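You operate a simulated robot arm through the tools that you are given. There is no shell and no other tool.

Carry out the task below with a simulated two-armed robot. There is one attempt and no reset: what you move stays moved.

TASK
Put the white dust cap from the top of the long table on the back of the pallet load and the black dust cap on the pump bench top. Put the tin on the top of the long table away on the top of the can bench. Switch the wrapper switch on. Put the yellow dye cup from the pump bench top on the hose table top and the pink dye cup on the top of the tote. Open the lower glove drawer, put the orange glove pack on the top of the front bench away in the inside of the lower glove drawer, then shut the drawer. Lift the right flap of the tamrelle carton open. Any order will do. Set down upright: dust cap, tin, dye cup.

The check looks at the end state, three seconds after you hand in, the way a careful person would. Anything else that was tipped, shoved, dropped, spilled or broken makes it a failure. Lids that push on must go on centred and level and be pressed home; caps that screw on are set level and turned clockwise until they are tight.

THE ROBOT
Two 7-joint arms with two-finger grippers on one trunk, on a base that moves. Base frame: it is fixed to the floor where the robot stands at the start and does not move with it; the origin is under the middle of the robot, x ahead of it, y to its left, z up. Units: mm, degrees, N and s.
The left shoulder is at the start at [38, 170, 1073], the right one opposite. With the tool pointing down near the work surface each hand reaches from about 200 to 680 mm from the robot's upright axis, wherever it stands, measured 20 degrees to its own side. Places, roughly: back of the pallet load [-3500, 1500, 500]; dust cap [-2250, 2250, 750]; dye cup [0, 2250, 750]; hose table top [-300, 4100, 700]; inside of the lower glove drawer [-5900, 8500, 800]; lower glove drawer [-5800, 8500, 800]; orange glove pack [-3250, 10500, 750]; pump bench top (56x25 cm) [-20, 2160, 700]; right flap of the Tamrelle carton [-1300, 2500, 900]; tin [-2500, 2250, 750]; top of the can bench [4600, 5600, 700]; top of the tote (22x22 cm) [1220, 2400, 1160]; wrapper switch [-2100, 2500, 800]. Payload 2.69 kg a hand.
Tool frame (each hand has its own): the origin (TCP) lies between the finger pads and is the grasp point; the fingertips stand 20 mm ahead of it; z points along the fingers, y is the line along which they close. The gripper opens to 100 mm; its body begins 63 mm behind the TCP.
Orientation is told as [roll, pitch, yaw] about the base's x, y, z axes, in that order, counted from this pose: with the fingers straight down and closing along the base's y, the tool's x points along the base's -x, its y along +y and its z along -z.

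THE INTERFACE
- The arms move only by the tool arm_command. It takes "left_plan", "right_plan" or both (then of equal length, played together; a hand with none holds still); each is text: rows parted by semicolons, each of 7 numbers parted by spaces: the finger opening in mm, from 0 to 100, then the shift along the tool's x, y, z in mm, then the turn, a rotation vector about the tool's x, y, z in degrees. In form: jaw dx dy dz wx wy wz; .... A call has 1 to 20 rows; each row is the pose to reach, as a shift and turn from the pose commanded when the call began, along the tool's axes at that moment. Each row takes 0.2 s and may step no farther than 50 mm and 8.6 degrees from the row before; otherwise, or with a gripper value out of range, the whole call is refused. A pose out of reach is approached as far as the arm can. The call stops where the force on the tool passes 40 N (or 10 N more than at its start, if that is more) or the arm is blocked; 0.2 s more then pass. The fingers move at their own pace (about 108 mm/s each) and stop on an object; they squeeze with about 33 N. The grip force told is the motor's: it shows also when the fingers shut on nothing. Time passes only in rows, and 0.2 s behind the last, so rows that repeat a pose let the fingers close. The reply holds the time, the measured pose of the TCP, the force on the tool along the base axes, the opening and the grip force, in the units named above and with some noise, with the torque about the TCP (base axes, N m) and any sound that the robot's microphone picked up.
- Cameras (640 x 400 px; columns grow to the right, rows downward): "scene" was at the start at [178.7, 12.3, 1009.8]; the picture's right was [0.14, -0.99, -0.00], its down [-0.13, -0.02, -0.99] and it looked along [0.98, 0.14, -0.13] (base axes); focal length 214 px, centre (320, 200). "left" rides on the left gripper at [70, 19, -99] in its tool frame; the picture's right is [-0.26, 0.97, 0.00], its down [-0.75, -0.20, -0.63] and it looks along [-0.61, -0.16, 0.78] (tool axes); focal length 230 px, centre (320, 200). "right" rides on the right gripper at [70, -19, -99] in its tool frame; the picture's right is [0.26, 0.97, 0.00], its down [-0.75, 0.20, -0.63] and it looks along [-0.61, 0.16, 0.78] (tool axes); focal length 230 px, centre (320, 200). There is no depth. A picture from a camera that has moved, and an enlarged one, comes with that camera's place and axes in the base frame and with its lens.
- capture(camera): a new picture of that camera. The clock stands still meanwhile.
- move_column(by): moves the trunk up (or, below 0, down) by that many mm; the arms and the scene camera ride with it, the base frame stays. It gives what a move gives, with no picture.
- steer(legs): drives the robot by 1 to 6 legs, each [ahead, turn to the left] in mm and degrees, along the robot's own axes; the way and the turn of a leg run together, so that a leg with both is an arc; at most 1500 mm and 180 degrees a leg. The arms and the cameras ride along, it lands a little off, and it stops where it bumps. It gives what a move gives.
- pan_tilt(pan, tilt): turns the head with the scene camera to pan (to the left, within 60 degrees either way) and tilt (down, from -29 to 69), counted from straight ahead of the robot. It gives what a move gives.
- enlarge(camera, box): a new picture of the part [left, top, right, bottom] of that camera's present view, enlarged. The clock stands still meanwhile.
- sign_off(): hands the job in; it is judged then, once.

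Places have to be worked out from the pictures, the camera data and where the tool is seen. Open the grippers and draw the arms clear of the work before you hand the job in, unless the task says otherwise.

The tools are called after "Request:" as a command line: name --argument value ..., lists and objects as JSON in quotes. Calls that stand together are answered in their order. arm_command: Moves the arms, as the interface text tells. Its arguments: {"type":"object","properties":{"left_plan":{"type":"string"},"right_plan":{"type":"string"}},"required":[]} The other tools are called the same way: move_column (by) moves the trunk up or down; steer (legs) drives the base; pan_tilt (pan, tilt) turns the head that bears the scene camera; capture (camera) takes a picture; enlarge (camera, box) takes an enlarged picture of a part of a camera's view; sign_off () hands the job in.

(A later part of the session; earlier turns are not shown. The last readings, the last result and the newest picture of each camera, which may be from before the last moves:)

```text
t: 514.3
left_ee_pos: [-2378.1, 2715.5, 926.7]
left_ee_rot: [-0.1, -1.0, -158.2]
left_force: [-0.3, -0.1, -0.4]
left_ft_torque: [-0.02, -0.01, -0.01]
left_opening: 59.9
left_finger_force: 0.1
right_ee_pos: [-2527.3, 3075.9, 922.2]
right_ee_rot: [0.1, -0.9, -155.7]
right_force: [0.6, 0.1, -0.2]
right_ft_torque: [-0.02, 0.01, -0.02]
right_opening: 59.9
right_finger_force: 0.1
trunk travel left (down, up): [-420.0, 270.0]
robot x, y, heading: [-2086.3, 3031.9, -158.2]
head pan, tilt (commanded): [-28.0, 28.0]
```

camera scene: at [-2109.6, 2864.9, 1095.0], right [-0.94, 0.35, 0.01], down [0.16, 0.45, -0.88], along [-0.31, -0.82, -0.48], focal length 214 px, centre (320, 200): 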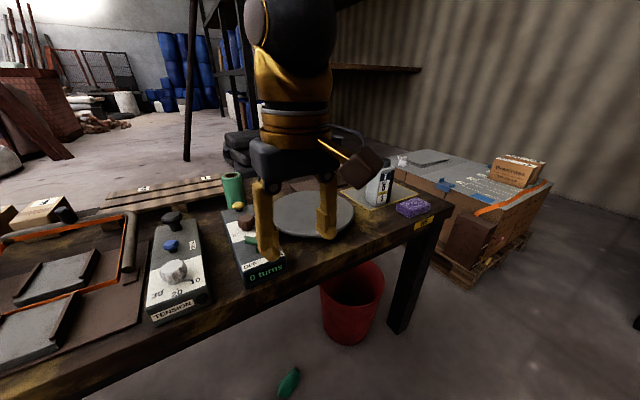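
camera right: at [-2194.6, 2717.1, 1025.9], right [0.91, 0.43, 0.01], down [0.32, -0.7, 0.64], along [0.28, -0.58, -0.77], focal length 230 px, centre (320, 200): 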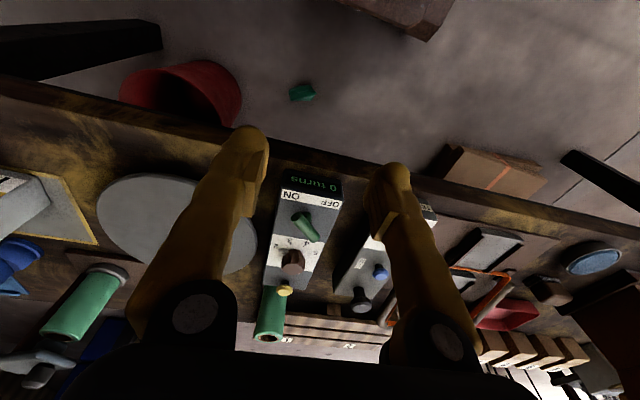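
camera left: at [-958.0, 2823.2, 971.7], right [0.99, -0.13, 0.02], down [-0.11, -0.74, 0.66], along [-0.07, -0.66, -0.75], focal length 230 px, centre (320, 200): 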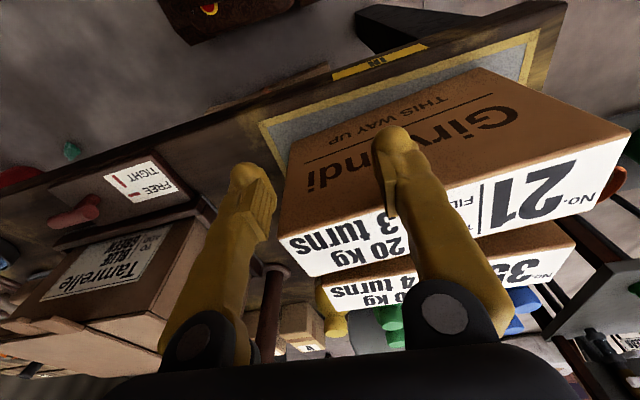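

Request:
steer --legs '[[395, 0]]'

Request:
arm_command --left_plan "60 0 0 0 0 0 0; 60 -10 0 5 0 1 0; 60 -10 0 5 0 1 0; 60 -10 0 5 0 1 0; 60 -10 0 5 0 1 0; 60 -10 0 5 0 1 0; 60 -10 0 5 0 1 0; 60 -10 0 5 0 1 0; 60 -10 0 5 0 1 0; 60 -10 0 5 0 1 0"

Request:
steer --legs '[[0, 8], [0, 8], [0, 8], [0, 8], [0, 8], [0, 8]]'

Request:
steer --legs '[[0, 8], [0, 8], [0, 8], [0, 6]]'

Request:
pan_tilt --pan 0 --tilt 35

Request:
capture --camera "scene"

```text
t: 516.7
left_ee_pos: [-2732.7, 2577.0, 933.4]
left_ee_rot: [-0.1, -1.9, -158.5]
left_force: [1.1, 0.2, 0.7]
left_ft_torque: [0.02, -0.04, 0.01]
left_opening: 59.9
left_finger_force: 0.1
right_ee_pos: [-2881.1, 2940.5, 928.4]
right_ee_rot: [0.0, -1.8, -155.9]
right_force: [0.6, -0.2, 0.5]
right_ft_torque: [0.02, -0.03, -0.02]
right_opening: 60.1
right_finger_force: 0.0
trunk travel left (down, up): [-420.0, 270.0]
robot x, y, heading: [-2452.3, 2895.9, -158.8]
head pan, tilt (commanded): [-28.0, 28.0]
```

```text
t: 518.9
left_ee_pos: [-2727.9, 2578.7, 934.9]
left_ee_rot: [-0.1, -1.8, -158.3]
left_force: [0.5, 0.1, 0.6]
left_ft_torque: [0.01, 0.03, 0.0]
left_opening: 60.0
left_finger_force: 0.1
right_ee_pos: [-2866.7, 2946.7, 935.0]
right_ee_rot: [-0.1, -2.8, -155.8]
right_force: [0.8, 0.3, 0.0]
right_ft_torque: [0.01, 0.04, 0.0]
right_opening: 60.1
right_finger_force: 0.1
trunk travel left (down, up): [-420.0, 270.0]
robot x, y, heading: [-2453.5, 2893.8, -159.0]
head pan, tilt (commanded): [-28.0, 28.0]
```

```text
t: 523.0
left_ee_pos: [-2404.8, 2478.8, 935.9]
left_ee_rot: [0.0, -1.8, -110.3]
left_force: [-0.2, 0.9, -0.4]
left_ft_torque: [0.01, 0.0, 0.01]
left_opening: 60.2
left_finger_force: 0.1
right_ee_pos: [-2771.7, 2618.3, 935.7]
right_ee_rot: [-0.1, -2.8, -107.8]
right_force: [0.3, -0.1, 0.7]
right_ft_torque: [0.03, 0.0, 0.04]
right_opening: 59.9
right_finger_force: 0.0
trunk travel left (down, up): [-420.0, 270.0]
robot x, y, heading: [-2456.9, 2895.5, -110.7]
head pan, tilt (commanded): [-28.0, 28.0]
```

```text
t: 525.8
left_ee_pos: [-2208.4, 2574.5, 940.6]
left_ee_rot: [-0.1, -2.7, -80.4]
left_force: [0.1, 0.2, -0.2]
left_ft_torque: [0.0, 0.0, 0.04]
left_opening: 60.0
left_finger_force: 0.1
right_ee_pos: [-2594.8, 2512.8, 941.3]
right_ee_rot: [-0.2, -3.7, -77.9]
right_force: [-0.1, 0.6, -0.5]
right_ft_torque: [-0.02, -0.02, -0.01]
right_opening: 60.1
right_finger_force: 0.0
trunk travel left (down, up): [-420.0, 270.0]
robot x, y, heading: [-2458.4, 2889.7, -80.7]
head pan, tilt (commanded): [-28.0, 28.0]
```

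```text
t: 526.8
left_ee_pos: [-2209.7, 2587.3, 945.6]
left_ee_rot: [-0.1, -3.5, -80.4]
left_force: [0.0, -0.3, -0.1]
left_ft_torque: [-0.01, -0.03, -0.02]
left_opening: 60.0
left_finger_force: 0.0
right_ee_pos: [-2596.7, 2525.9, 947.4]
right_ee_rot: [-0.2, -4.5, -77.8]
right_force: [-0.6, 0.0, 0.1]
right_ft_torque: [0.03, 0.0, 0.0]
right_opening: 59.9
right_finger_force: 0.0
trunk travel left (down, up): [-420.0, 270.0]
robot x, y, heading: [-2456.6, 2888.3, -80.6]
head pan, tilt (commanded): [0.0, 35.0]
```

```text
taken
camera scene: at [-2428.9, 2715.4, 1083.9], right [-0.99, -0.16, 0.0], down [-0.1, 0.58, -0.81], along [0.13, -0.8, -0.59], focal length 214 px, centre (320, 200)
```

scene: 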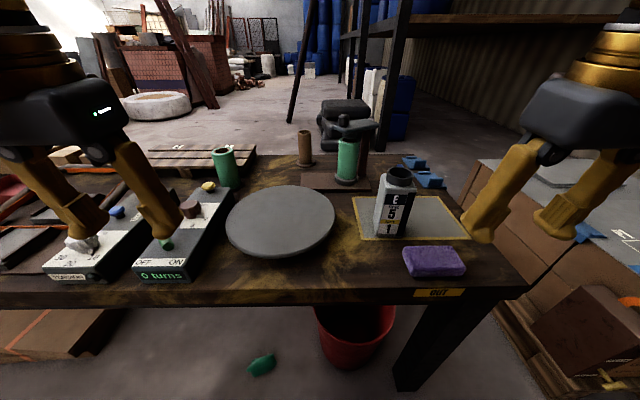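

The tin is right ahead on its mat. I enlarge it to fix its position.

Request:
enlarge --camera "scene" --box '[335, 120, 475, 270]'

Request:
capture --camera "right"

```text
2.67 times, centred on (405, 195) of scene
camera zoom: at [-2428.9, 2715.4, 1083.9], right [-0.99, -0.16, 0.0], down [-0.1, 0.58, -0.81], along [0.13, -0.8, -0.59], focal length 572 px, centre (93, 213)
```

zoom: 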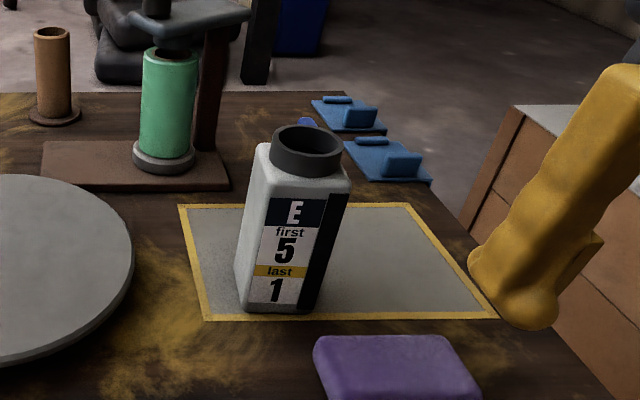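

```text
taken
camera right: at [-2631.7, 2598.7, 1040.3], right [0.89, 0.45, -0.02], down [0.35, -0.64, 0.69], along [0.3, -0.62, -0.73], focal length 230 px, centre (320, 200)
```

right: 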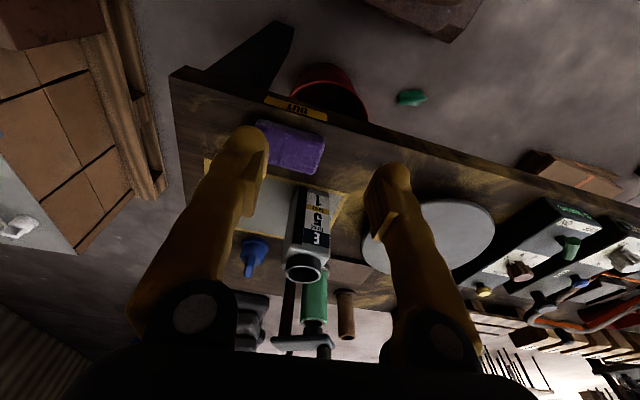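

The tin's axis is near (-2528, 2322), neck top z≈879. I bring the right hand above it at z≈960 with the jaw wide open.

Request:
arm_command --right_plan "80 -43 5 1 0 1 0.5; 100 -86 10 2 0 2 1; 100 -129 15 3 0 3 1.5; 100 -172 20 4 0 4 2; 100 -214 24 4.8 -0.2 4.5 2.2; 100 -214 24 4.8 -0.2 4.5 2.2; 100 -214 24 4.8 -0.2 4.5 2.2"

Request:
capture --camera "right"

Request:
enlarge --camera "scene" --box '[335, 100, 475, 250]'

```text
t: 528.4
left_ee_pos: [-2209.5, 2586.3, 945.2]
left_ee_rot: [0.0, -3.6, -80.4]
left_force: [-0.2, 0.0, 0.0]
left_ft_torque: [0.03, 0.03, -0.01]
left_opening: 60.1
left_finger_force: 0.0
right_ee_pos: [-2529.8, 2321.7, 958.0]
right_ee_rot: [0.1, 0.0, -80.2]
right_force: [-0.7, 0.3, -0.4]
right_ft_torque: [0.05, -0.02, -0.03]
right_opening: 100.0
right_finger_force: 0.0
trunk travel left (down, up): [-420.0, 270.0]
robot x, y, heading: [-2457.5, 2889.9, -81.0]
head pan, tilt (commanded): [0.0, 35.0]
```

```text
taken
camera right: at [-2559.7, 2387.2, 1058.1], right [0.91, 0.42, 0.0], down [0.33, -0.7, 0.63], along [0.27, -0.57, -0.78], focal length 230 px, centre (320, 200)
```

right: 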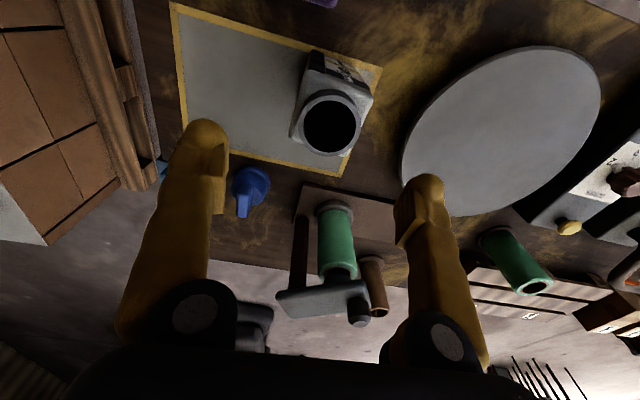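

```text
2.67 times, centred on (405, 175) of scene
camera zoom: at [-2428.8, 2715.2, 1083.9], right [-0.99, -0.16, 0.0], down [-0.1, 0.58, -0.81], along [0.13, -0.8, -0.59], focal length 572 px, centre (93, 267)
```

zoom: 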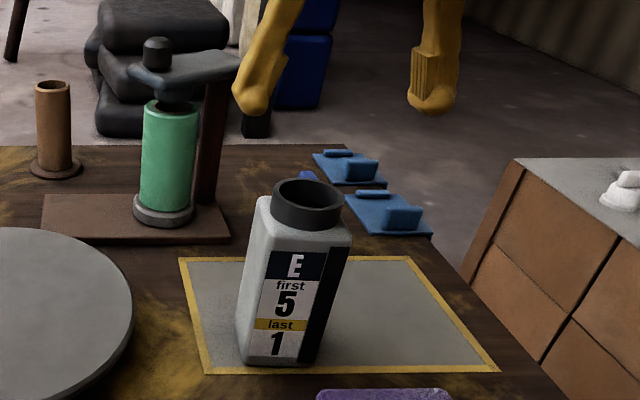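

The neck axis is at about (-2524, 2329), and the tin faces me nearly square. I correct position and yaw and lower to z≈838.

Request:
arm_command --right_plan "100 3 4 0 0 0 3; 100 6.3 7.3 10 0 0 6.3; 100 6.3 7.3 45 0 0 6.3; 100 6.3 7.3 80 0 0 6.3; 100 6.3 7.3 105 0 0 6.3; 100 6.3 7.3 120 0 0 6.3; 100 6.3 7.3 120 0 0 6.3"

Request:
capture --camera "right"

Request:
enlarge --camera "scene" --box '[335, 100, 475, 250]'

```text
t: 530.0
left_ee_pos: [-2209.7, 2588.1, 946.6]
left_ee_rot: [-0.1, -3.7, -80.5]
left_force: [0.3, 1.2, -0.1]
left_ft_torque: [0.01, 0.03, 0.02]
left_opening: 60.2
left_finger_force: 0.0
right_ee_pos: [-2523.0, 2329.9, 838.7]
right_ee_rot: [0.0, 0.0, -86.3]
right_force: [1.1, 0.0, 0.1]
right_ft_torque: [-0.02, -0.01, 0.0]
right_opening: 100.3
right_finger_force: 0.1
trunk travel left (down, up): [-420.0, 270.0]
robot x, y, heading: [-2458.3, 2890.0, -80.6]
head pan, tilt (commanded): [0.0, 35.0]
```

```text
taken
camera right: at [-2545.8, 2398.9, 937.5], right [0.95, 0.32, 0.0], down [0.25, -0.74, 0.63], along [0.2, -0.6, -0.78], focal length 230 px, centre (320, 200)
```

right: 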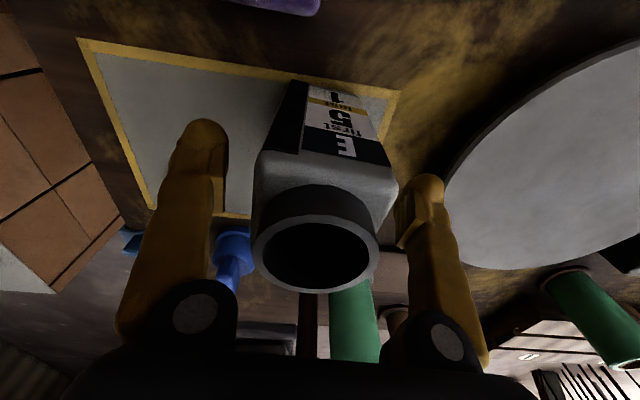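

```text
2.67 times, centred on (405, 175) of scene
camera zoom: at [-2428.9, 2715.7, 1084.0], right [-0.99, -0.16, 0.0], down [-0.1, 0.58, -0.81], along [0.13, -0.8, -0.59], focal length 572 px, centre (93, 267)
```

zoom: 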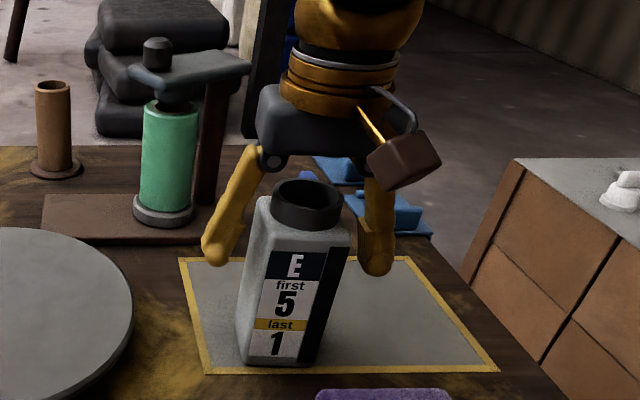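

The fingers straddle the tin; it's 6 mm ahead. I adjust, lower another 11 mm and close.

Request:
arm_command --right_plan "100 -3 0 4 0 0 0; 100 -5 0 8 0 0 0; 100 -5 0 11 0 0 0; 90 -5 0 11 0 0 0; 75 -5 0 11 0 0 0; 60 -5 0 11 0 0 0; 45 -5 0 11 0 0 0; 45 -5 0 11 0 0 0; 45 -5 0 11 0 0 0"

Request:
capture --camera "right"

```text
t: 532.0
left_ee_pos: [-2209.1, 2587.7, 946.1]
left_ee_rot: [-0.1, -3.7, -80.4]
left_force: [-0.6, 0.4, -0.5]
left_ft_torque: [-0.01, -0.02, 0.03]
left_opening: 60.2
left_finger_force: 0.0
right_ee_pos: [-2522.0, 2323.9, 827.3]
right_ee_rot: [0.2, -0.1, -86.2]
right_force: [-0.3, 0.0, 0.2]
right_ft_torque: [0.01, -0.01, -0.02]
right_opening: 59.3
right_finger_force: 33.0
trunk travel left (down, up): [-420.0, 270.0]
robot x, y, heading: [-2457.1, 2893.6, -80.7]
head pan, tilt (commanded): [0.0, 35.0]
```

```text
taken
camera right: at [-2545.2, 2393.2, 926.6], right [0.95, 0.32, 0.0], down [0.25, -0.74, 0.63], along [0.2, -0.6, -0.78], focal length 230 px, centre (320, 200)
```

right: 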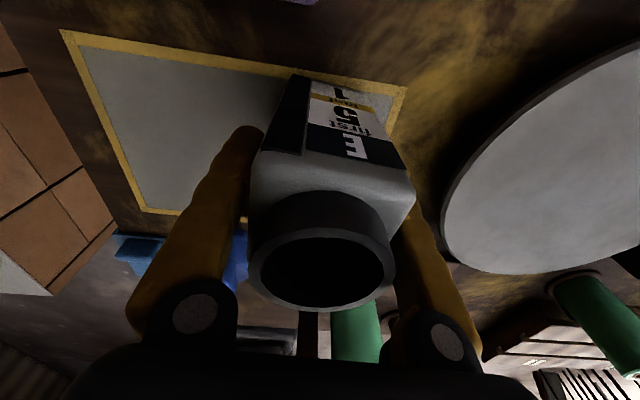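

Tin gripped (59 mm, 33 N). I lift slowly and check the weight.

Request:
arm_command --right_plan "45 0 0 -4 0 0 0; 45 0 0 -12 0 0 0; 45 0 0 -25 0 0 0; 45 0 0 -45 0 0 0; 45 0 0 -70 0 0 0; 45 0 0 -95 0 0 0; 45 0 0 -110 0 0 0; 45 0 0 -110 0 0 0"

Request:
capture --camera "scene"

```text
t: 533.8
left_ee_pos: [-2208.4, 2586.2, 946.9]
left_ee_rot: [-0.1, -3.6, -80.4]
left_force: [0.3, 0.3, -0.1]
left_ft_torque: [0.01, -0.01, 0.01]
left_opening: 60.1
left_finger_force: 0.1
right_ee_pos: [-2522.3, 2325.5, 937.7]
right_ee_rot: [0.1, -0.1, -86.3]
right_force: [1.1, 0.0, -1.4]
right_ft_torque: [-0.01, 0.02, -0.02]
right_opening: 59.5
right_finger_force: 32.6
trunk travel left (down, up): [-420.0, 270.0]
robot x, y, heading: [-2455.9, 2892.3, -80.8]
head pan, tilt (commanded): [0.0, 35.0]
```

```text
taken
camera scene: at [-2428.9, 2715.5, 1083.9], right [-0.99, -0.16, 0.0], down [-0.1, 0.58, -0.81], along [0.13, -0.8, -0.59], focal length 214 px, centre (320, 200)
```

scene: 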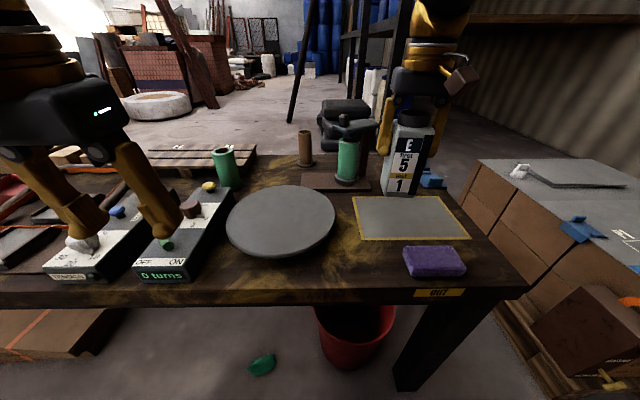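

The tin is light and held upright. I draw it back to the travel posture, back away from the table, and settle.

Request:
arm_command --left_plan "60 -10 0 5 0 1 0; 60 -20 0 10 0 2 0; 60 -40 0 20 0 3.6 0; 60 -50 0 20 0 3.6 0; 60 -50 0 20 0 3.6 0; 60 -50 0 20 0 3.6 0; 60 -50 0 20 0 3.6 0; 60 -50 0 20 0 3.6 0" --right_plan "45 20 0 0 0 0 0; 45 45 0 0 0 0 0; 45 70 0 0 0 0 0; 45 95 0 0 0 0 0; 45 120 0 5 0 0 0; 45 145 -15 10 0 0 0; 45 155 -25 15 0 0 0; 45 155 -25 15 0 0 0"

Request:
steer --legs '[[-420, 0]]'

Request:
arm_command --left_plan "60 0 0 0 0 0 0; 60 0 0 0 0 0 0; 60 0 0 0 0 0 0; 60 0 0 0 0 0 0; 60 0 0 0 0 0 0; 60 0 0 0 0 0 0; 60 0 0 0 0 0 0; 60 0 0 0 0 0 0; 60 0 0 0 0 0 0; 60 0 0 0 0 0 0"

Request:
steer --legs '[[0, 8], [0, 8], [0, 8], [0, 8], [0, 8], [0, 8]]'

```text
t: 535.6
left_ee_pos: [-2200.7, 2537.5, 929.0]
left_ee_rot: [-0.1, -0.1, -80.4]
left_force: [0.4, 0.2, -0.5]
left_ft_torque: [0.01, -0.01, 0.0]
left_opening: 60.1
left_finger_force: 0.1
right_ee_pos: [-2557.9, 2478.8, 922.6]
right_ee_rot: [0.0, -0.1, -86.3]
right_force: [0.3, -0.4, -1.5]
right_ft_torque: [-0.01, -0.01, 0.04]
right_opening: 59.0
right_finger_force: 33.5
trunk travel left (down, up): [-420.0, 270.0]
robot x, y, heading: [-2456.9, 2894.6, -80.6]
head pan, tilt (commanded): [0.0, 35.0]
```

```text
t: 538.1
left_ee_pos: [-2269.0, 2952.1, 929.9]
left_ee_rot: [-0.1, -0.2, -80.3]
left_force: [-0.4, 0.2, 0.2]
left_ft_torque: [-0.04, 0.0, -0.01]
left_opening: 59.9
left_finger_force: 0.1
right_ee_pos: [-2627.0, 2892.1, 923.3]
right_ee_rot: [0.1, -0.1, -86.2]
right_force: [-0.1, -0.4, -1.8]
right_ft_torque: [-0.01, 0.04, 0.04]
right_opening: 59.3
right_finger_force: 33.4
trunk travel left (down, up): [-420.0, 270.0]
robot x, y, heading: [-2528.8, 3303.1, -80.6]
head pan, tilt (commanded): [0.0, 35.0]
```

```text
t: 540.4
left_ee_pos: [-2270.2, 2966.1, 935.9]
left_ee_rot: [0.0, -1.0, -80.3]
left_force: [-1.0, -1.1, -0.6]
left_ft_torque: [0.01, -0.04, -0.03]
left_opening: 59.6
left_finger_force: 0.0
right_ee_pos: [-2628.2, 2906.0, 928.8]
right_ee_rot: [0.2, -1.0, -86.2]
right_force: [0.3, -1.0, -1.2]
right_ft_torque: [0.02, 0.01, 0.01]
right_opening: 59.1
right_finger_force: 33.0
trunk travel left (down, up): [-420.0, 270.0]
robot x, y, heading: [-2524.5, 3304.1, -80.4]
head pan, tilt (commanded): [0.0, 35.0]
```

```text
t: 544.5
left_ee_pos: [-2104.1, 3268.6, 936.0]
left_ee_rot: [-0.1, -1.0, -32.2]
left_force: [0.5, -0.4, 0.1]
left_ft_torque: [-0.02, 0.01, -0.02]
left_opening: 60.1
left_finger_force: 0.1
right_ee_pos: [-2296.9, 2961.8, 929.3]
right_ee_rot: [0.1, -1.0, -38.1]
right_force: [-0.3, -0.4, -0.8]
right_ft_torque: [-0.01, -0.01, 0.0]
right_opening: 59.2
right_finger_force: 32.9
trunk travel left (down, up): [-420.0, 270.0]
robot x, y, heading: [-2527.3, 3303.4, -32.2]
head pan, tilt (commanded): [0.0, 35.0]
```

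Request:
steer --legs '[[0, 8], [0, 8], [0, 8], [0, 9]]'

Request:
pan_tilt --pan 0 --tilt 15

Request:
capture --camera "scene"

```text
t: 547.4
left_ee_pos: [-2169.2, 3505.8, 941.7]
left_ee_rot: [0.0, -2.0, 1.0]
left_force: [0.0, -0.5, -0.4]
left_ft_torque: [0.05, -0.02, 0.02]
left_opening: 60.3
left_finger_force: 0.1
right_ee_pos: [-2164.2, 3142.1, 933.8]
right_ee_rot: [0.2, -1.9, -5.1]
right_force: [-0.4, -0.2, -0.5]
right_ft_torque: [0.0, 0.01, 0.0]
right_opening: 59.2
right_finger_force: 32.9
trunk travel left (down, up): [-420.0, 270.0]
robot x, y, heading: [-2529.0, 3298.6, 0.8]
head pan, tilt (commanded): [0.0, 35.0]
```

```text
t: 548.2
left_ee_pos: [-2182.3, 3504.6, 948.9]
left_ee_rot: [0.0, -2.7, 1.0]
left_force: [0.6, 0.3, 0.0]
left_ft_torque: [-0.02, -0.03, -0.01]
left_opening: 60.0
left_finger_force: 0.1
right_ee_pos: [-2178.6, 3142.5, 940.0]
right_ee_rot: [0.3, -2.9, -5.1]
right_force: [-0.7, 0.1, -0.4]
right_ft_torque: [0.01, 0.02, 0.0]
right_opening: 59.2
right_finger_force: 32.8
trunk travel left (down, up): [-420.0, 270.0]
robot x, y, heading: [-2527.8, 3298.2, 1.1]
head pan, tilt (commanded): [0.0, 15.0]
```

```text
taken
camera scene: at [-2344.6, 3302.6, 1115.6], right [0.02, -1.0, 0.0], down [-0.28, 0.0, -0.96], along [0.96, 0.01, -0.28], focal length 214 px, centre (320, 200)
```

scene: 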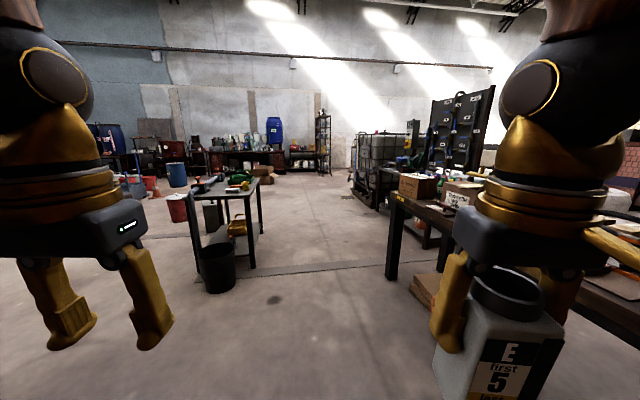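

The aisle ahead is clear. I drive along +x in several legs.

Request:
steer --legs '[[1400, 0], [1400, 0], [1400, 0]]'

Request:
capture --camera "scene"

```text
t: 568.3
left_ee_pos: [2005.9, 3479.9, 947.1]
left_ee_rot: [0.0, -2.8, -0.8]
left_force: [-0.4, 0.0, -0.7]
left_ft_torque: [0.01, 0.04, 0.04]
left_opening: 59.9
left_finger_force: 0.0
right_ee_pos: [1999.9, 3118.2, 940.3]
right_ee_rot: [0.3, -2.8, -6.7]
right_force: [-0.2, -0.3, -1.8]
right_ft_torque: [0.0, 0.01, -0.02]
right_opening: 59.2
right_finger_force: 33.0
trunk travel left (down, up): [-420.0, 270.0]
robot x, y, heading: [1652.6, 3286.5, -0.8]
head pan, tilt (commanded): [0.0, 15.0]
```

```text
taken
camera scene: at [1836.9, 3282.9, 1115.8], right [-0.01, -1.0, 0.0], down [-0.28, 0.0, -0.96], along [0.96, -0.01, -0.28], focal length 214 px, centre (320, 200)
```

scene: 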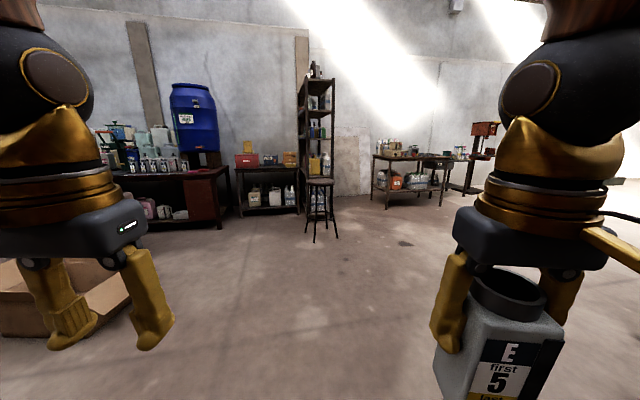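

I enlarge the bench on the left to find the can bench.

Request:
enlarge --camera "scene" --box '[90, 70, 310, 240]'

```text
2.35 times, centred on (200, 155) of scene
camera zoom: at [1836.9, 3282.9, 1115.8], right [-0.01, -1.0, 0.0], down [-0.28, 0.0, -0.96], along [0.96, -0.01, -0.28], focal length 505 px, centre (602, 306)
```

zoom: 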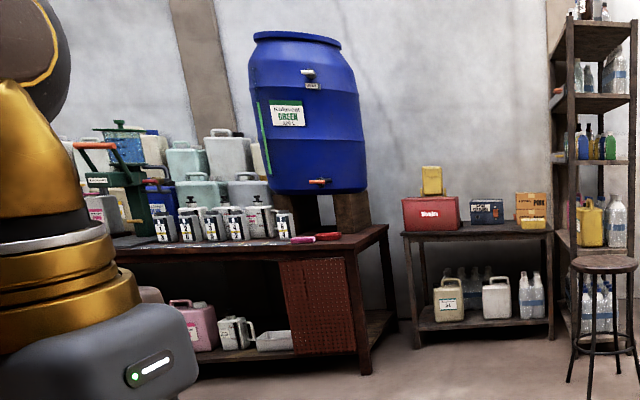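

The can bench is the brown one with a row of labelled cans, its front edge running from about (4390,4540) to (4160,7060). I drive 2000 mm on, then turn left to go up alongside it.

Request:
steer --legs '[[1000, 0], [950, 0]]'

Request:
arm_command --left_plan "60 -10 0 5 0 1 0; 60 -20 0 10 0 2 0; 60 -30 0 15 0 2.8 0; 60 -30 0 15 0 2.8 0; 60 -30 0 15 0 2.8 0; 60 -30 0 15 0 2.8 0; 60 -30 0 15 0 2.8 0; 60 -30 0 15 0 2.8 0; 60 -30 0 15 0 2.8 0; 60 -30 0 15 0 2.8 0" --right_plan "45 -10 0 5 0 1 0; 45 -20 0 10 0 2 0; 45 -30 0 15 0 2.8 0; 45 -30 0 15 0 2.8 0; 45 -30 0 15 0 2.8 0; 45 -30 0 15 0 2.8 0; 45 -30 0 15 0 2.8 0; 45 -30 0 15 0 2.8 0; 45 -30 0 15 0 2.8 0; 45 -30 0 15 0 2.8 0"

Request:
steer --legs '[[0, 8], [0, 8], [0, 8], [0, 8], [0, 8], [0, 8]]'

Request:
capture --camera "scene"

```text
t: 578.1
left_ee_pos: [3952.2, 3433.2, 952.9]
left_ee_rot: [-0.1, -3.7, -1.7]
left_force: [0.5, 1.0, 0.5]
left_ft_torque: [0.01, -0.02, 0.03]
left_opening: 60.3
left_finger_force: 0.1
right_ee_pos: [3941.0, 3069.4, 946.3]
right_ee_rot: [0.4, -3.8, -7.7]
right_force: [-0.5, -0.4, -0.1]
right_ft_torque: [0.03, -0.01, -0.01]
right_opening: 59.3
right_finger_force: 33.2
trunk travel left (down, up): [-420.0, 270.0]
robot x, y, heading: [3614.1, 3243.4, -1.8]
head pan, tilt (commanded): [0.0, 15.0]
```

```text
t: 580.3
left_ee_pos: [3966.2, 3433.5, 946.4]
left_ee_rot: [0.1, -1.8, -1.6]
left_force: [-0.9, -0.2, -0.2]
left_ft_torque: [0.07, -0.03, -0.02]
left_opening: 60.1
left_finger_force: 0.1
right_ee_pos: [3956.5, 3066.2, 938.1]
right_ee_rot: [0.3, -1.9, -7.6]
right_force: [0.7, -0.8, 0.0]
right_ft_torque: [-0.01, -0.07, 0.02]
right_opening: 59.0
right_finger_force: 33.4
trunk travel left (down, up): [-420.0, 270.0]
robot x, y, heading: [3609.9, 3246.6, -1.6]
head pan, tilt (commanded): [0.0, 15.0]
```

```text
t: 584.4
left_ee_pos: [3708.7, 3632.4, 945.5]
left_ee_rot: [0.0, -1.9, 46.3]
left_force: [-0.6, 0.3, 0.2]
left_ft_torque: [-0.01, -0.05, -0.01]
left_opening: 59.8
left_finger_force: 0.0
right_ee_pos: [3973.0, 3379.7, 938.4]
right_ee_rot: [0.4, -1.9, 40.5]
right_force: [-0.4, 0.0, -0.7]
right_ft_torque: [-0.05, -0.02, 0.01]
right_opening: 59.1
right_finger_force: 32.4
trunk travel left (down, up): [-420.0, 270.0]
robot x, y, heading: [3617.0, 3241.6, 46.3]
head pan, tilt (commanded): [0.0, 15.0]
```

```text
taken
camera scene: at [3739.6, 3372.4, 1115.9], right [0.73, -0.69, 0.0], down [-0.19, -0.2, -0.96], along [0.66, 0.7, -0.28], focal length 214 px, centre (320, 200)
```

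scene: 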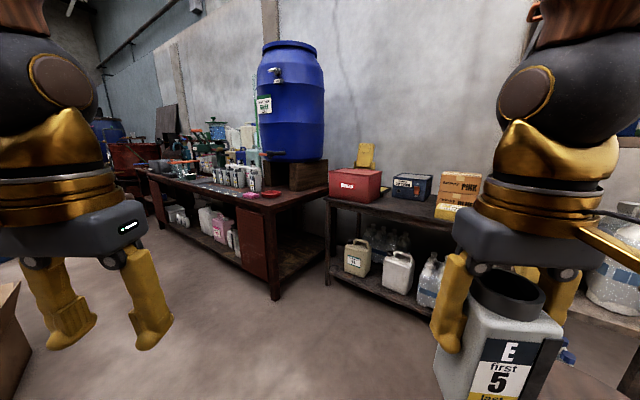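

Request:
steer --legs '[[0, 8], [0, 8], [0, 8], [0, 8], [0, 8], [0, 2]]'

Request:
capture --camera "scene"

```text
t: 588.3
left_ee_pos: [3421.3, 3582.0, 952.2]
left_ee_rot: [0.1, -2.7, 88.2]
left_force: [-0.4, 0.7, 0.6]
left_ft_torque: [0.03, -0.01, 0.02]
left_opening: 59.9
left_finger_force: 0.1
right_ee_pos: [3789.2, 3569.7, 944.3]
right_ee_rot: [0.4, -2.9, 82.4]
right_force: [0.2, 0.4, 0.1]
right_ft_torque: [0.0, -0.01, 0.03]
right_opening: 59.5
right_finger_force: 32.8
trunk travel left (down, up): [-420.0, 270.0]
robot x, y, heading: [3618.1, 3241.8, 88.7]
head pan, tilt (commanded): [0.0, 15.0]
```

```text
taken
camera scene: at [3620.7, 3422.8, 1115.9], right [1.0, -0.03, 0.0], down [-0.01, -0.28, -0.96], along [0.03, 0.96, -0.28], focal length 214 px, centre (320, 200)
```

scene: 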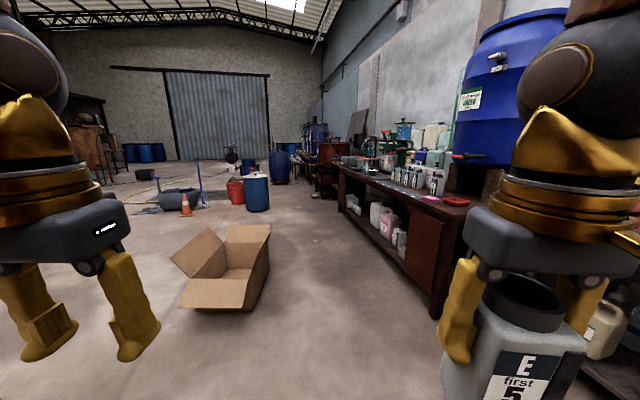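

The corridor between the open carton and the can bench is wide enough. I drive 2000 mm up.

Request:
steer --legs '[[1000, 0], [1000, 0]]'

Request:
arm_command --left_plan "60 -10 0 5 0 1 0; 60 -20 0 10 0 2 0; 60 -30 0 20 0 3 0; 60 -30 0 20 0 3 0; 60 -30 0 20 0 3 0; 60 -30 0 20 0 3 0; 60 -30 0 20 0 3 0; 60 -30 0 20 0 3 0; 60 -30 0 20 0 3 0; 60 -30 0 20 0 3 0" --right_plan "45 -10 0 5 0 1 0; 45 -20 0 10 0 2 0; 45 -30 0 15 0 3 0; 45 -30 0 15 0 3 0; 45 -30 0 15 0 3 0; 45 -30 0 15 0 3 0; 45 -30 0 15 0 3 0; 45 -30 0 15 0 3 0; 45 -30 0 15 0 3 0; 45 -30 0 15 0 3 0"

Request:
steer --legs '[[0, -8], [0, -8], [0, -8], [0, -8], [0, -8], [0, -8]]'

Request:
capture --camera "scene"

```text
t: 598.2
left_ee_pos: [3476.0, 5567.2, 955.9]
left_ee_rot: [0.1, -3.7, 88.3]
left_force: [-0.2, -0.6, -0.1]
left_ft_torque: [0.0, -0.03, -0.01]
left_opening: 60.1
left_finger_force: 0.1
right_ee_pos: [3843.8, 5556.6, 948.9]
right_ee_rot: [0.5, -3.7, 82.6]
right_force: [0.6, 0.7, -0.7]
right_ft_torque: [-0.01, -0.05, -0.04]
right_opening: 59.3
right_finger_force: 33.1
trunk travel left (down, up): [-420.0, 270.0]
robot x, y, heading: [3672.8, 5242.5, 88.6]
head pan, tilt (commanded): [0.0, 15.0]
```

```text
t: 600.5
left_ee_pos: [3476.3, 5584.1, 944.1]
left_ee_rot: [0.1, -1.7, 88.4]
left_force: [-0.3, -0.5, 1.3]
left_ft_torque: [-0.01, 0.01, 0.02]
left_opening: 60.0
left_finger_force: 0.0
right_ee_pos: [3847.4, 5572.8, 942.1]
right_ee_rot: [0.7, -1.6, 82.6]
right_force: [0.2, 0.4, -0.6]
right_ft_torque: [0.02, -0.04, 0.03]
right_opening: 59.2
right_finger_force: 32.6
trunk travel left (down, up): [-420.0, 270.0]
robot x, y, heading: [3669.8, 5245.3, 88.7]
head pan, tilt (commanded): [0.0, 15.0]
```

```text
t: 604.6
left_ee_pos: [3797.2, 5617.8, 943.8]
left_ee_rot: [0.1, -1.7, 40.4]
left_force: [0.1, -0.2, -0.4]
left_ft_torque: [-0.03, -0.05, 0.02]
left_opening: 60.1
left_finger_force: 0.1
right_ee_pos: [4037.1, 5334.2, 942.1]
right_ee_rot: [0.7, -1.6, 34.6]
right_force: [0.0, -0.1, -0.8]
right_ft_torque: [-0.01, 0.0, 0.03]
right_opening: 59.2
right_finger_force: 33.3
trunk travel left (down, up): [-420.0, 270.0]
robot x, y, heading: [3670.3, 5242.3, 40.4]
head pan, tilt (commanded): [0.0, 15.0]
```

```text
taken
camera scene: at [3810.2, 5362.1, 1115.9], right [0.65, -0.76, 0.0], down [-0.21, -0.18, -0.96], along [0.73, 0.62, -0.28], focal length 214 px, centre (320, 200)
```

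scene: 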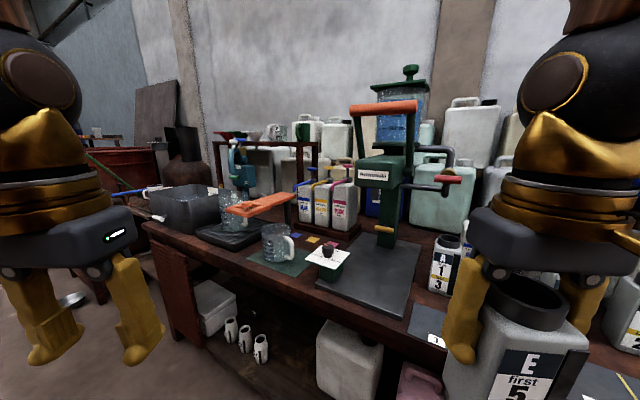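

The can bench has tins labelled A… in a row. I turn on to face the bench at heading ~5.

Request:
steer --legs '[[0, -8], [0, -8], [0, -8], [0, -8], [0, -4]]'

Request:
pan_tilt --pan -10 --tilt 30

Request:
capture --camera "scene"

```text
t: 607.9
left_ee_pos: [3977.1, 5470.4, 951.9]
left_ee_rot: [0.1, -2.5, 4.4]
left_force: [-0.1, -0.3, 0.4]
left_ft_torque: [0.02, -0.02, 0.01]
left_opening: 60.1
left_finger_force: 0.0
right_ee_pos: [4005.3, 5098.7, 947.2]
right_ee_rot: [0.7, -2.5, -1.5]
right_force: [0.3, 0.3, -0.7]
right_ft_torque: [0.03, 0.01, -0.02]
right_opening: 58.9
right_finger_force: 32.9
trunk travel left (down, up): [-420.0, 270.0]
robot x, y, heading: [3669.5, 5247.7, 4.5]
head pan, tilt (commanded): [0.0, 15.0]
```

```text
t: 608.7
left_ee_pos: [3962.2, 5471.0, 954.5]
left_ee_rot: [0.1, -3.4, 4.5]
left_force: [1.1, -0.3, 0.6]
left_ft_torque: [-0.02, 0.0, 0.05]
left_opening: 60.1
left_finger_force: 0.0
right_ee_pos: [3990.4, 5098.8, 952.5]
right_ee_rot: [0.7, -3.5, -1.4]
right_force: [0.3, 0.1, -1.2]
right_ft_torque: [0.01, 0.03, 0.0]
right_opening: 59.1
right_finger_force: 32.5
trunk travel left (down, up): [-420.0, 270.0]
robot x, y, heading: [3671.7, 5244.5, 4.2]
head pan, tilt (commanded): [-10.0, 30.0]
```

```text
taken
camera scene: at [3850.0, 5243.2, 1091.7], right [-0.1, -1.0, 0.0], down [-0.51, 0.05, -0.86], along [0.85, -0.09, -0.51], focal length 214 px, centre (320, 200)
```

scene: 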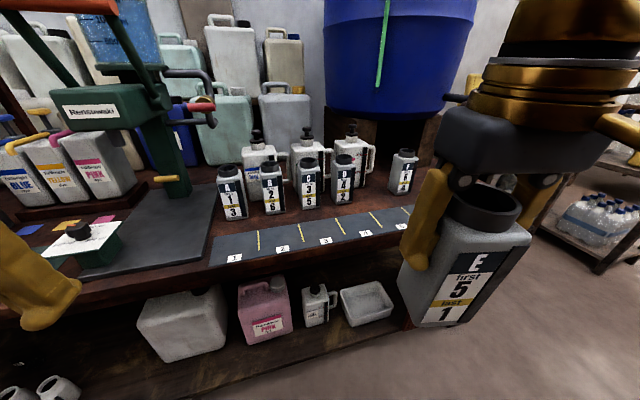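

The tins A–D and F stand in a row with a gap for E near (4465, 4985). I'll place it there, a little forward of the row line. I need to shift to about (3897, 5039): turn right, drive, turn back.

Request:
arm_command --left_plan "60 -10 0 5 0 1 0; 60 -20 0 10 0 2 0; 60 -40 0 20 0 3.4 0; 60 -40 0 20 0 3.4 0; 60 -40 0 20 0 3.4 0; 60 -40 0 20 0 3.4 0; 60 -40 0 20 0 3.4 0; 60 -40 0 20 0 3.4 0; 60 -40 0 20 0 3.4 0; 60 -40 0 20 0 3.4 0" --right_plan "45 -10 0 5 0 1 0; 45 -20 0 10 0.4 2 0; 45 -30 0 15 0.7 3.5 0; 45 -30 0 15 0.7 3.5 0; 45 -30 0 15 0.7 3.5 0; 45 -30 0 15 0.7 3.5 0; 45 -30 0 15 0.7 3.5 0; 45 -30 0 15 0.7 3.5 0; 45 -30 0 15 0.7 3.5 0; 45 -30 0 15 0.7 3.5 0"

Request:
steer --legs '[[0, -8], [0, -8], [0, -8], [0, -8], [0, -8], [0, -6]]'

Request:
capture --camera "scene"

```text
t: 610.9
left_ee_pos: [4002.2, 5474.1, 938.4]
left_ee_rot: [0.0, 0.0, 4.4]
left_force: [-0.5, -0.1, -0.5]
left_ft_torque: [-0.03, 0.01, -0.01]
left_opening: 59.9
left_finger_force: 0.1
right_ee_pos: [4020.1, 5097.7, 938.5]
right_ee_rot: [0.0, 0.0, -1.4]
right_force: [0.0, -0.5, -1.1]
right_ft_torque: [0.01, -0.04, 0.01]
right_opening: 59.3
right_finger_force: 33.2
trunk travel left (down, up): [-420.0, 270.0]
robot x, y, heading: [3669.4, 5244.3, 4.2]
head pan, tilt (commanded): [-10.0, 30.0]
```

```text
t: 614.9
left_ee_pos: [4066.0, 5164.1, 937.8]
left_ee_rot: [0.0, 0.0, -41.4]
left_force: [0.0, 0.5, 1.3]
left_ft_torque: [0.02, -0.01, -0.01]
left_opening: 60.1
left_finger_force: 0.1
right_ee_pos: [3808.1, 4891.3, 939.4]
right_ee_rot: [-0.1, 0.0, -47.4]
right_force: [-0.6, -0.1, -1.0]
right_ft_torque: [0.03, -0.02, 0.0]
right_opening: 59.4
right_finger_force: 32.8
trunk travel left (down, up): [-420.0, 270.0]
robot x, y, heading: [3677.0, 5247.1, -41.6]
head pan, tilt (commanded): [-10.0, 30.0]
```

```text
taken
camera scene: at [3795.7, 5116.1, 1091.7], right [-0.78, -0.62, 0.0], down [-0.32, 0.4, -0.86], along [0.53, -0.67, -0.51], focal length 214 px, centre (320, 200)
```

scene: 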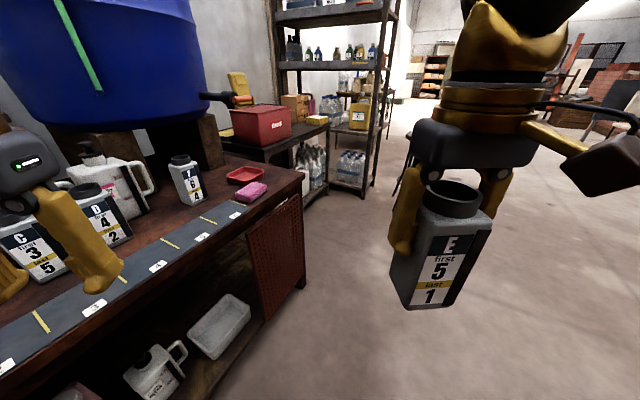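

Nothing is in the way. I drive 300 mm along this direction, settle, and turn back left to heading ~10.

Request:
steer --legs '[[300, 0]]'

Request:
arm_command --right_plan "45 0 0 0 0 0 0; 45 0 0 0 0 0 0; 45 0 0 0 0 0 0; 45 0 0 0 0 0 0; 45 0 0 0 0 0 0; 45 0 0 0 0 0 0; 45 0 0 0 0 0 0; 45 0 0 0 0 0 0; 45 0 0 0 0 0 0; 45 0 0 0 0 0 0"

Request:
steer --legs '[[0, 8], [0, 8], [0, 8], [0, 8], [0, 8], [0, 8]]'

Request:
steer --legs '[[0, 4]]'

Request:
pan_tilt --pan -15 --tilt 35

Request:
capture --camera "scene"

```text
t: 617.0
left_ee_pos: [4277.9, 4976.4, 942.5]
left_ee_rot: [0.3, -0.7, -41.5]
left_force: [0.5, -0.1, 0.0]
left_ft_torque: [0.04, 0.01, 0.05]
left_opening: 59.9
left_finger_force: 0.0
right_ee_pos: [4021.4, 4702.3, 944.5]
right_ee_rot: [0.1, -0.8, -47.3]
right_force: [0.0, -1.2, -0.3]
right_ft_torque: [0.01, 0.03, -0.03]
right_opening: 59.0
right_finger_force: 32.9
trunk travel left (down, up): [-420.0, 270.0]
robot x, y, heading: [3895.1, 5047.8, -41.6]
head pan, tilt (commanded): [-10.0, 30.0]
```

```text
t: 619.1
left_ee_pos: [4268.4, 4987.6, 948.7]
left_ee_rot: [0.2, -1.8, -41.5]
left_force: [0.1, -0.2, -0.3]
left_ft_torque: [-0.05, 0.01, 0.03]
left_opening: 60.0
left_finger_force: 0.1
right_ee_pos: [4010.2, 4712.3, 949.2]
right_ee_rot: [0.0, -1.7, -47.4]
right_force: [0.1, -0.7, -1.2]
right_ft_torque: [0.01, -0.01, -0.04]
right_opening: 59.1
right_finger_force: 32.6
trunk travel left (down, up): [-420.0, 270.0]
robot x, y, heading: [3897.6, 5049.1, -41.8]
head pan, tilt (commanded): [-10.0, 30.0]
```

```text
t: 623.3
left_ee_pos: [4191.1, 5283.2, 948.1]
left_ee_rot: [0.3, -1.8, 6.4]
left_force: [0.3, 0.3, 0.2]
left_ft_torque: [0.0, 0.04, -0.01]
left_opening: 59.9
left_finger_force: 0.0
right_ee_pos: [4222.2, 4907.9, 949.7]
right_ee_rot: [0.2, -1.8, 0.6]
right_force: [0.8, 0.1, -0.1]
right_ft_torque: [0.03, -0.03, -0.01]
right_opening: 59.0
right_finger_force: 33.2
trunk travel left (down, up): [-420.0, 270.0]
robot x, y, heading: [3896.3, 5044.5, 6.3]
head pan, tilt (commanded): [-10.0, 30.0]
```

```text
t: 624.1
left_ee_pos: [4160.5, 5301.6, 953.2]
left_ee_rot: [0.2, -2.7, 10.4]
left_force: [-0.5, -0.4, -0.5]
left_ft_torque: [0.0, -0.04, -0.02]
left_opening: 59.8
left_finger_force: 0.0
right_ee_pos: [4218.1, 4928.4, 954.8]
right_ee_rot: [0.1, -2.8, 4.6]
right_force: [1.1, -0.1, 0.0]
right_ft_torque: [-0.05, 0.02, 0.03]
right_opening: 59.1
right_finger_force: 33.1
trunk travel left (down, up): [-420.0, 270.0]
robot x, y, heading: [3898.4, 5040.3, 10.2]
head pan, tilt (commanded): [-10.0, 30.0]
```

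```text
t: 624.8
left_ee_pos: [4143.0, 5297.7, 958.9]
left_ee_rot: [0.1, -3.8, 10.4]
left_force: [0.1, 0.9, 0.3]
left_ft_torque: [-0.01, -0.03, 0.0]
left_opening: 60.0
left_finger_force: 0.0
right_ee_pos: [4205.1, 4925.2, 959.1]
right_ee_rot: [0.3, -4.2, 4.7]
right_force: [-0.6, -0.3, -1.0]
right_ft_torque: [-0.01, 0.01, -0.01]
right_opening: 59.2
right_finger_force: 33.3
trunk travel left (down, up): [-420.0, 270.0]
robot x, y, heading: [3898.1, 5048.2, 10.4]
head pan, tilt (commanded): [-15.0, 35.0]
```

```text
taken
camera scene: at [4070.4, 5054.7, 1084.2], right [-0.08, -1.0, 0.0], down [-0.58, 0.04, -0.81], along [0.81, -0.07, -0.59], focal length 214 px, centre (320, 200)
```

scene: 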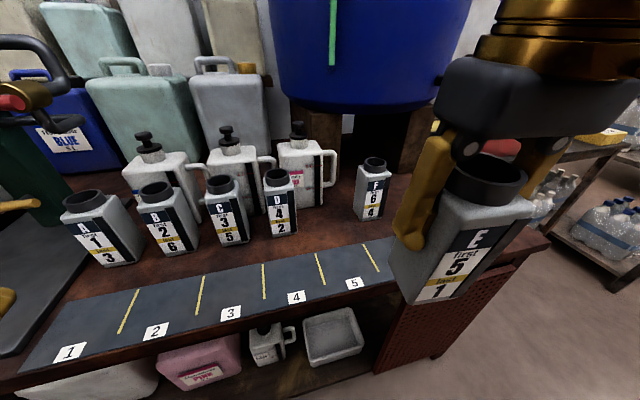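

The gap between D (4453,5111) and F (4498,4883) is free; I aim for (4462, 4995). I carry the tin over at z≈900.

Request:
arm_command --right_plan "45 -20 4 3 0 0.6 -1; 45 -55 10 12 0 1.2 -2; 45 -92 17 24 0 1.8 -3; 45 -130 25 37 0 2.4 -4; 45 -168 32 50 0 3 -5; 45 -205 39 62 0.2 3.6 -5.7; 45 -240 46 73 0.3 4.2 -5.7; 45 -256.9 48.7 78 0.3 4.2 -5.7; 45 -256.9 48.7 78 0.3 4.2 -5.7; 45 -256.9 48.7 78 0.3 4.2 -5.7"

Request:
capture --camera "scene"

Request:
capture --camera "right"

```text
t: 627.0
left_ee_pos: [4143.9, 5297.5, 958.9]
left_ee_rot: [0.2, -3.6, 10.3]
left_force: [-0.3, 0.5, 0.4]
left_ft_torque: [-0.02, 0.0, 0.01]
left_opening: 60.1
left_finger_force: 0.0
right_ee_pos: [4459.8, 4994.2, 897.2]
right_ee_rot: [-0.3, 0.7, 10.3]
right_force: [-0.1, -0.6, -0.2]
right_ft_torque: [0.0, -0.01, 0.01]
right_opening: 59.1
right_finger_force: 33.4
trunk travel left (down, up): [-420.0, 270.0]
robot x, y, heading: [3896.9, 5048.7, 10.2]
head pan, tilt (commanded): [-15.0, 35.0]
```

```text
taken
camera scene: at [4071.8, 5055.0, 1084.0], right [-0.08, -1.0, 0.0], down [-0.59, 0.04, -0.81], along [0.81, -0.07, -0.59], focal length 214 px, centre (320, 200)
```

scene: 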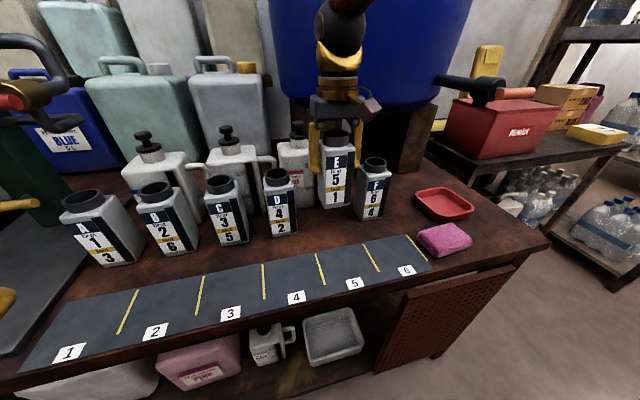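

```text
taken
camera right: at [4395.5, 4963.9, 998.1], right [-0.43, 0.9, 0.0], down [0.71, 0.34, 0.62], along [0.56, 0.26, -0.78], focal length 230 px, centre (320, 200)
```

right: 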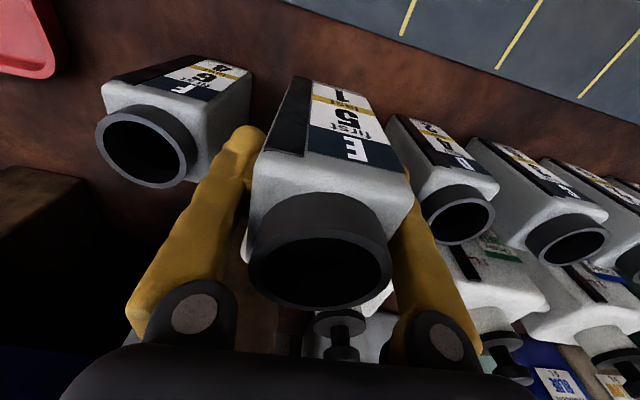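

The tin hangs between D and F with clear gaps. I lower 65 mm, then in fine steps.

Request:
arm_command --right_plan "45 0 0 20 0 -0.4 0; 45 0 0 40 -0.3 -0.7 0; 45 0 0 58 -0.3 -0.7 0; 45 0 0 65 -0.3 -0.7 0; 45 0 0 65 -0.3 -0.7 0"

Request:
enlarge --camera "scene" --box '[260, 110, 420, 250]'

```text
t: 628.2
left_ee_pos: [4145.1, 5298.9, 958.1]
left_ee_rot: [0.2, -3.5, 10.4]
left_force: [0.0, -0.8, 0.4]
left_ft_torque: [0.02, -0.01, 0.02]
left_opening: 60.2
left_finger_force: 0.1
right_ee_pos: [4458.3, 4994.8, 832.6]
right_ee_rot: [0.0, 0.0, 10.3]
right_force: [-0.7, -0.4, -1.2]
right_ft_torque: [0.02, 0.01, 0.04]
right_opening: 59.2
right_finger_force: 32.6
trunk travel left (down, up): [-420.0, 270.0]
robot x, y, heading: [3898.8, 5048.4, 10.3]
head pan, tilt (commanded): [-15.0, 35.0]
```

```text
2.86 times, centred on (340, 180) of scene
camera zoom: at [4071.8, 5055.0, 1084.0], right [-0.08, -1.0, 0.0], down [-0.59, 0.04, -0.81], along [0.81, -0.07, -0.59], focal length 613 px, centre (263, 257)
```

zoom: 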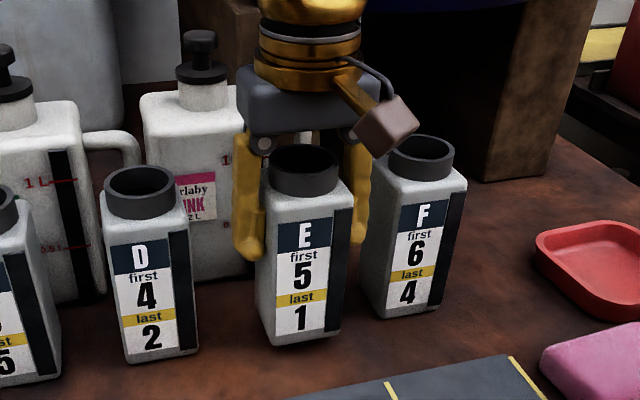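

E hangs closer to F than to D, so I shift 14 mm toward D before the final lowering.

Request:
arm_command --right_plan "45 0 7 0 0 0 0; 45 0 14 0 0 0 0; 45 0 14 4 0 0 0; 45 0 14 8 0 0 0; 45 0 14 11 0 0 0; 45 0 14 11 0 0 0"

Request:
enlarge --camera "scene" --box '[260, 110, 420, 250]'

```text
t: 629.6
left_ee_pos: [4144.0, 5297.2, 959.4]
left_ee_rot: [0.3, -3.7, 10.4]
left_force: [-0.7, 0.1, -0.2]
left_ft_torque: [-0.02, 0.01, -0.02]
left_opening: 60.3
left_finger_force: 0.0
right_ee_pos: [4456.3, 5008.2, 821.4]
right_ee_rot: [0.0, -0.1, 10.3]
right_force: [-0.1, -0.1, -1.4]
right_ft_torque: [0.0, -0.02, -0.03]
right_opening: 59.1
right_finger_force: 33.2
trunk travel left (down, up): [-420.0, 270.0]
robot x, y, heading: [3894.7, 5048.0, 10.3]
head pan, tilt (commanded): [-15.0, 35.0]
```

```text
2.86 times, centred on (340, 180) of scene
camera zoom: at [4071.7, 5055.0, 1084.0], right [-0.08, -1.0, 0.0], down [-0.59, 0.04, -0.81], along [0.81, -0.07, -0.59], focal length 613 px, centre (263, 257)
```

zoom: 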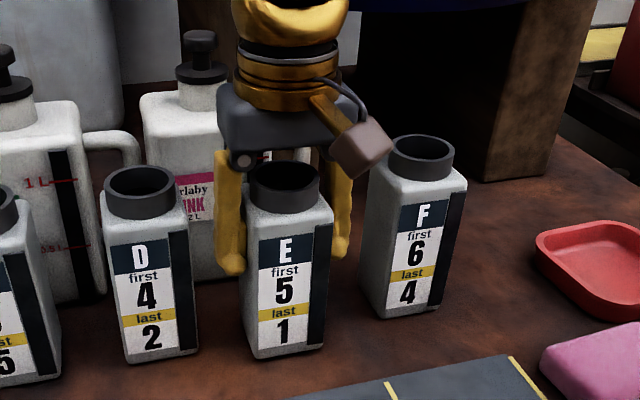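

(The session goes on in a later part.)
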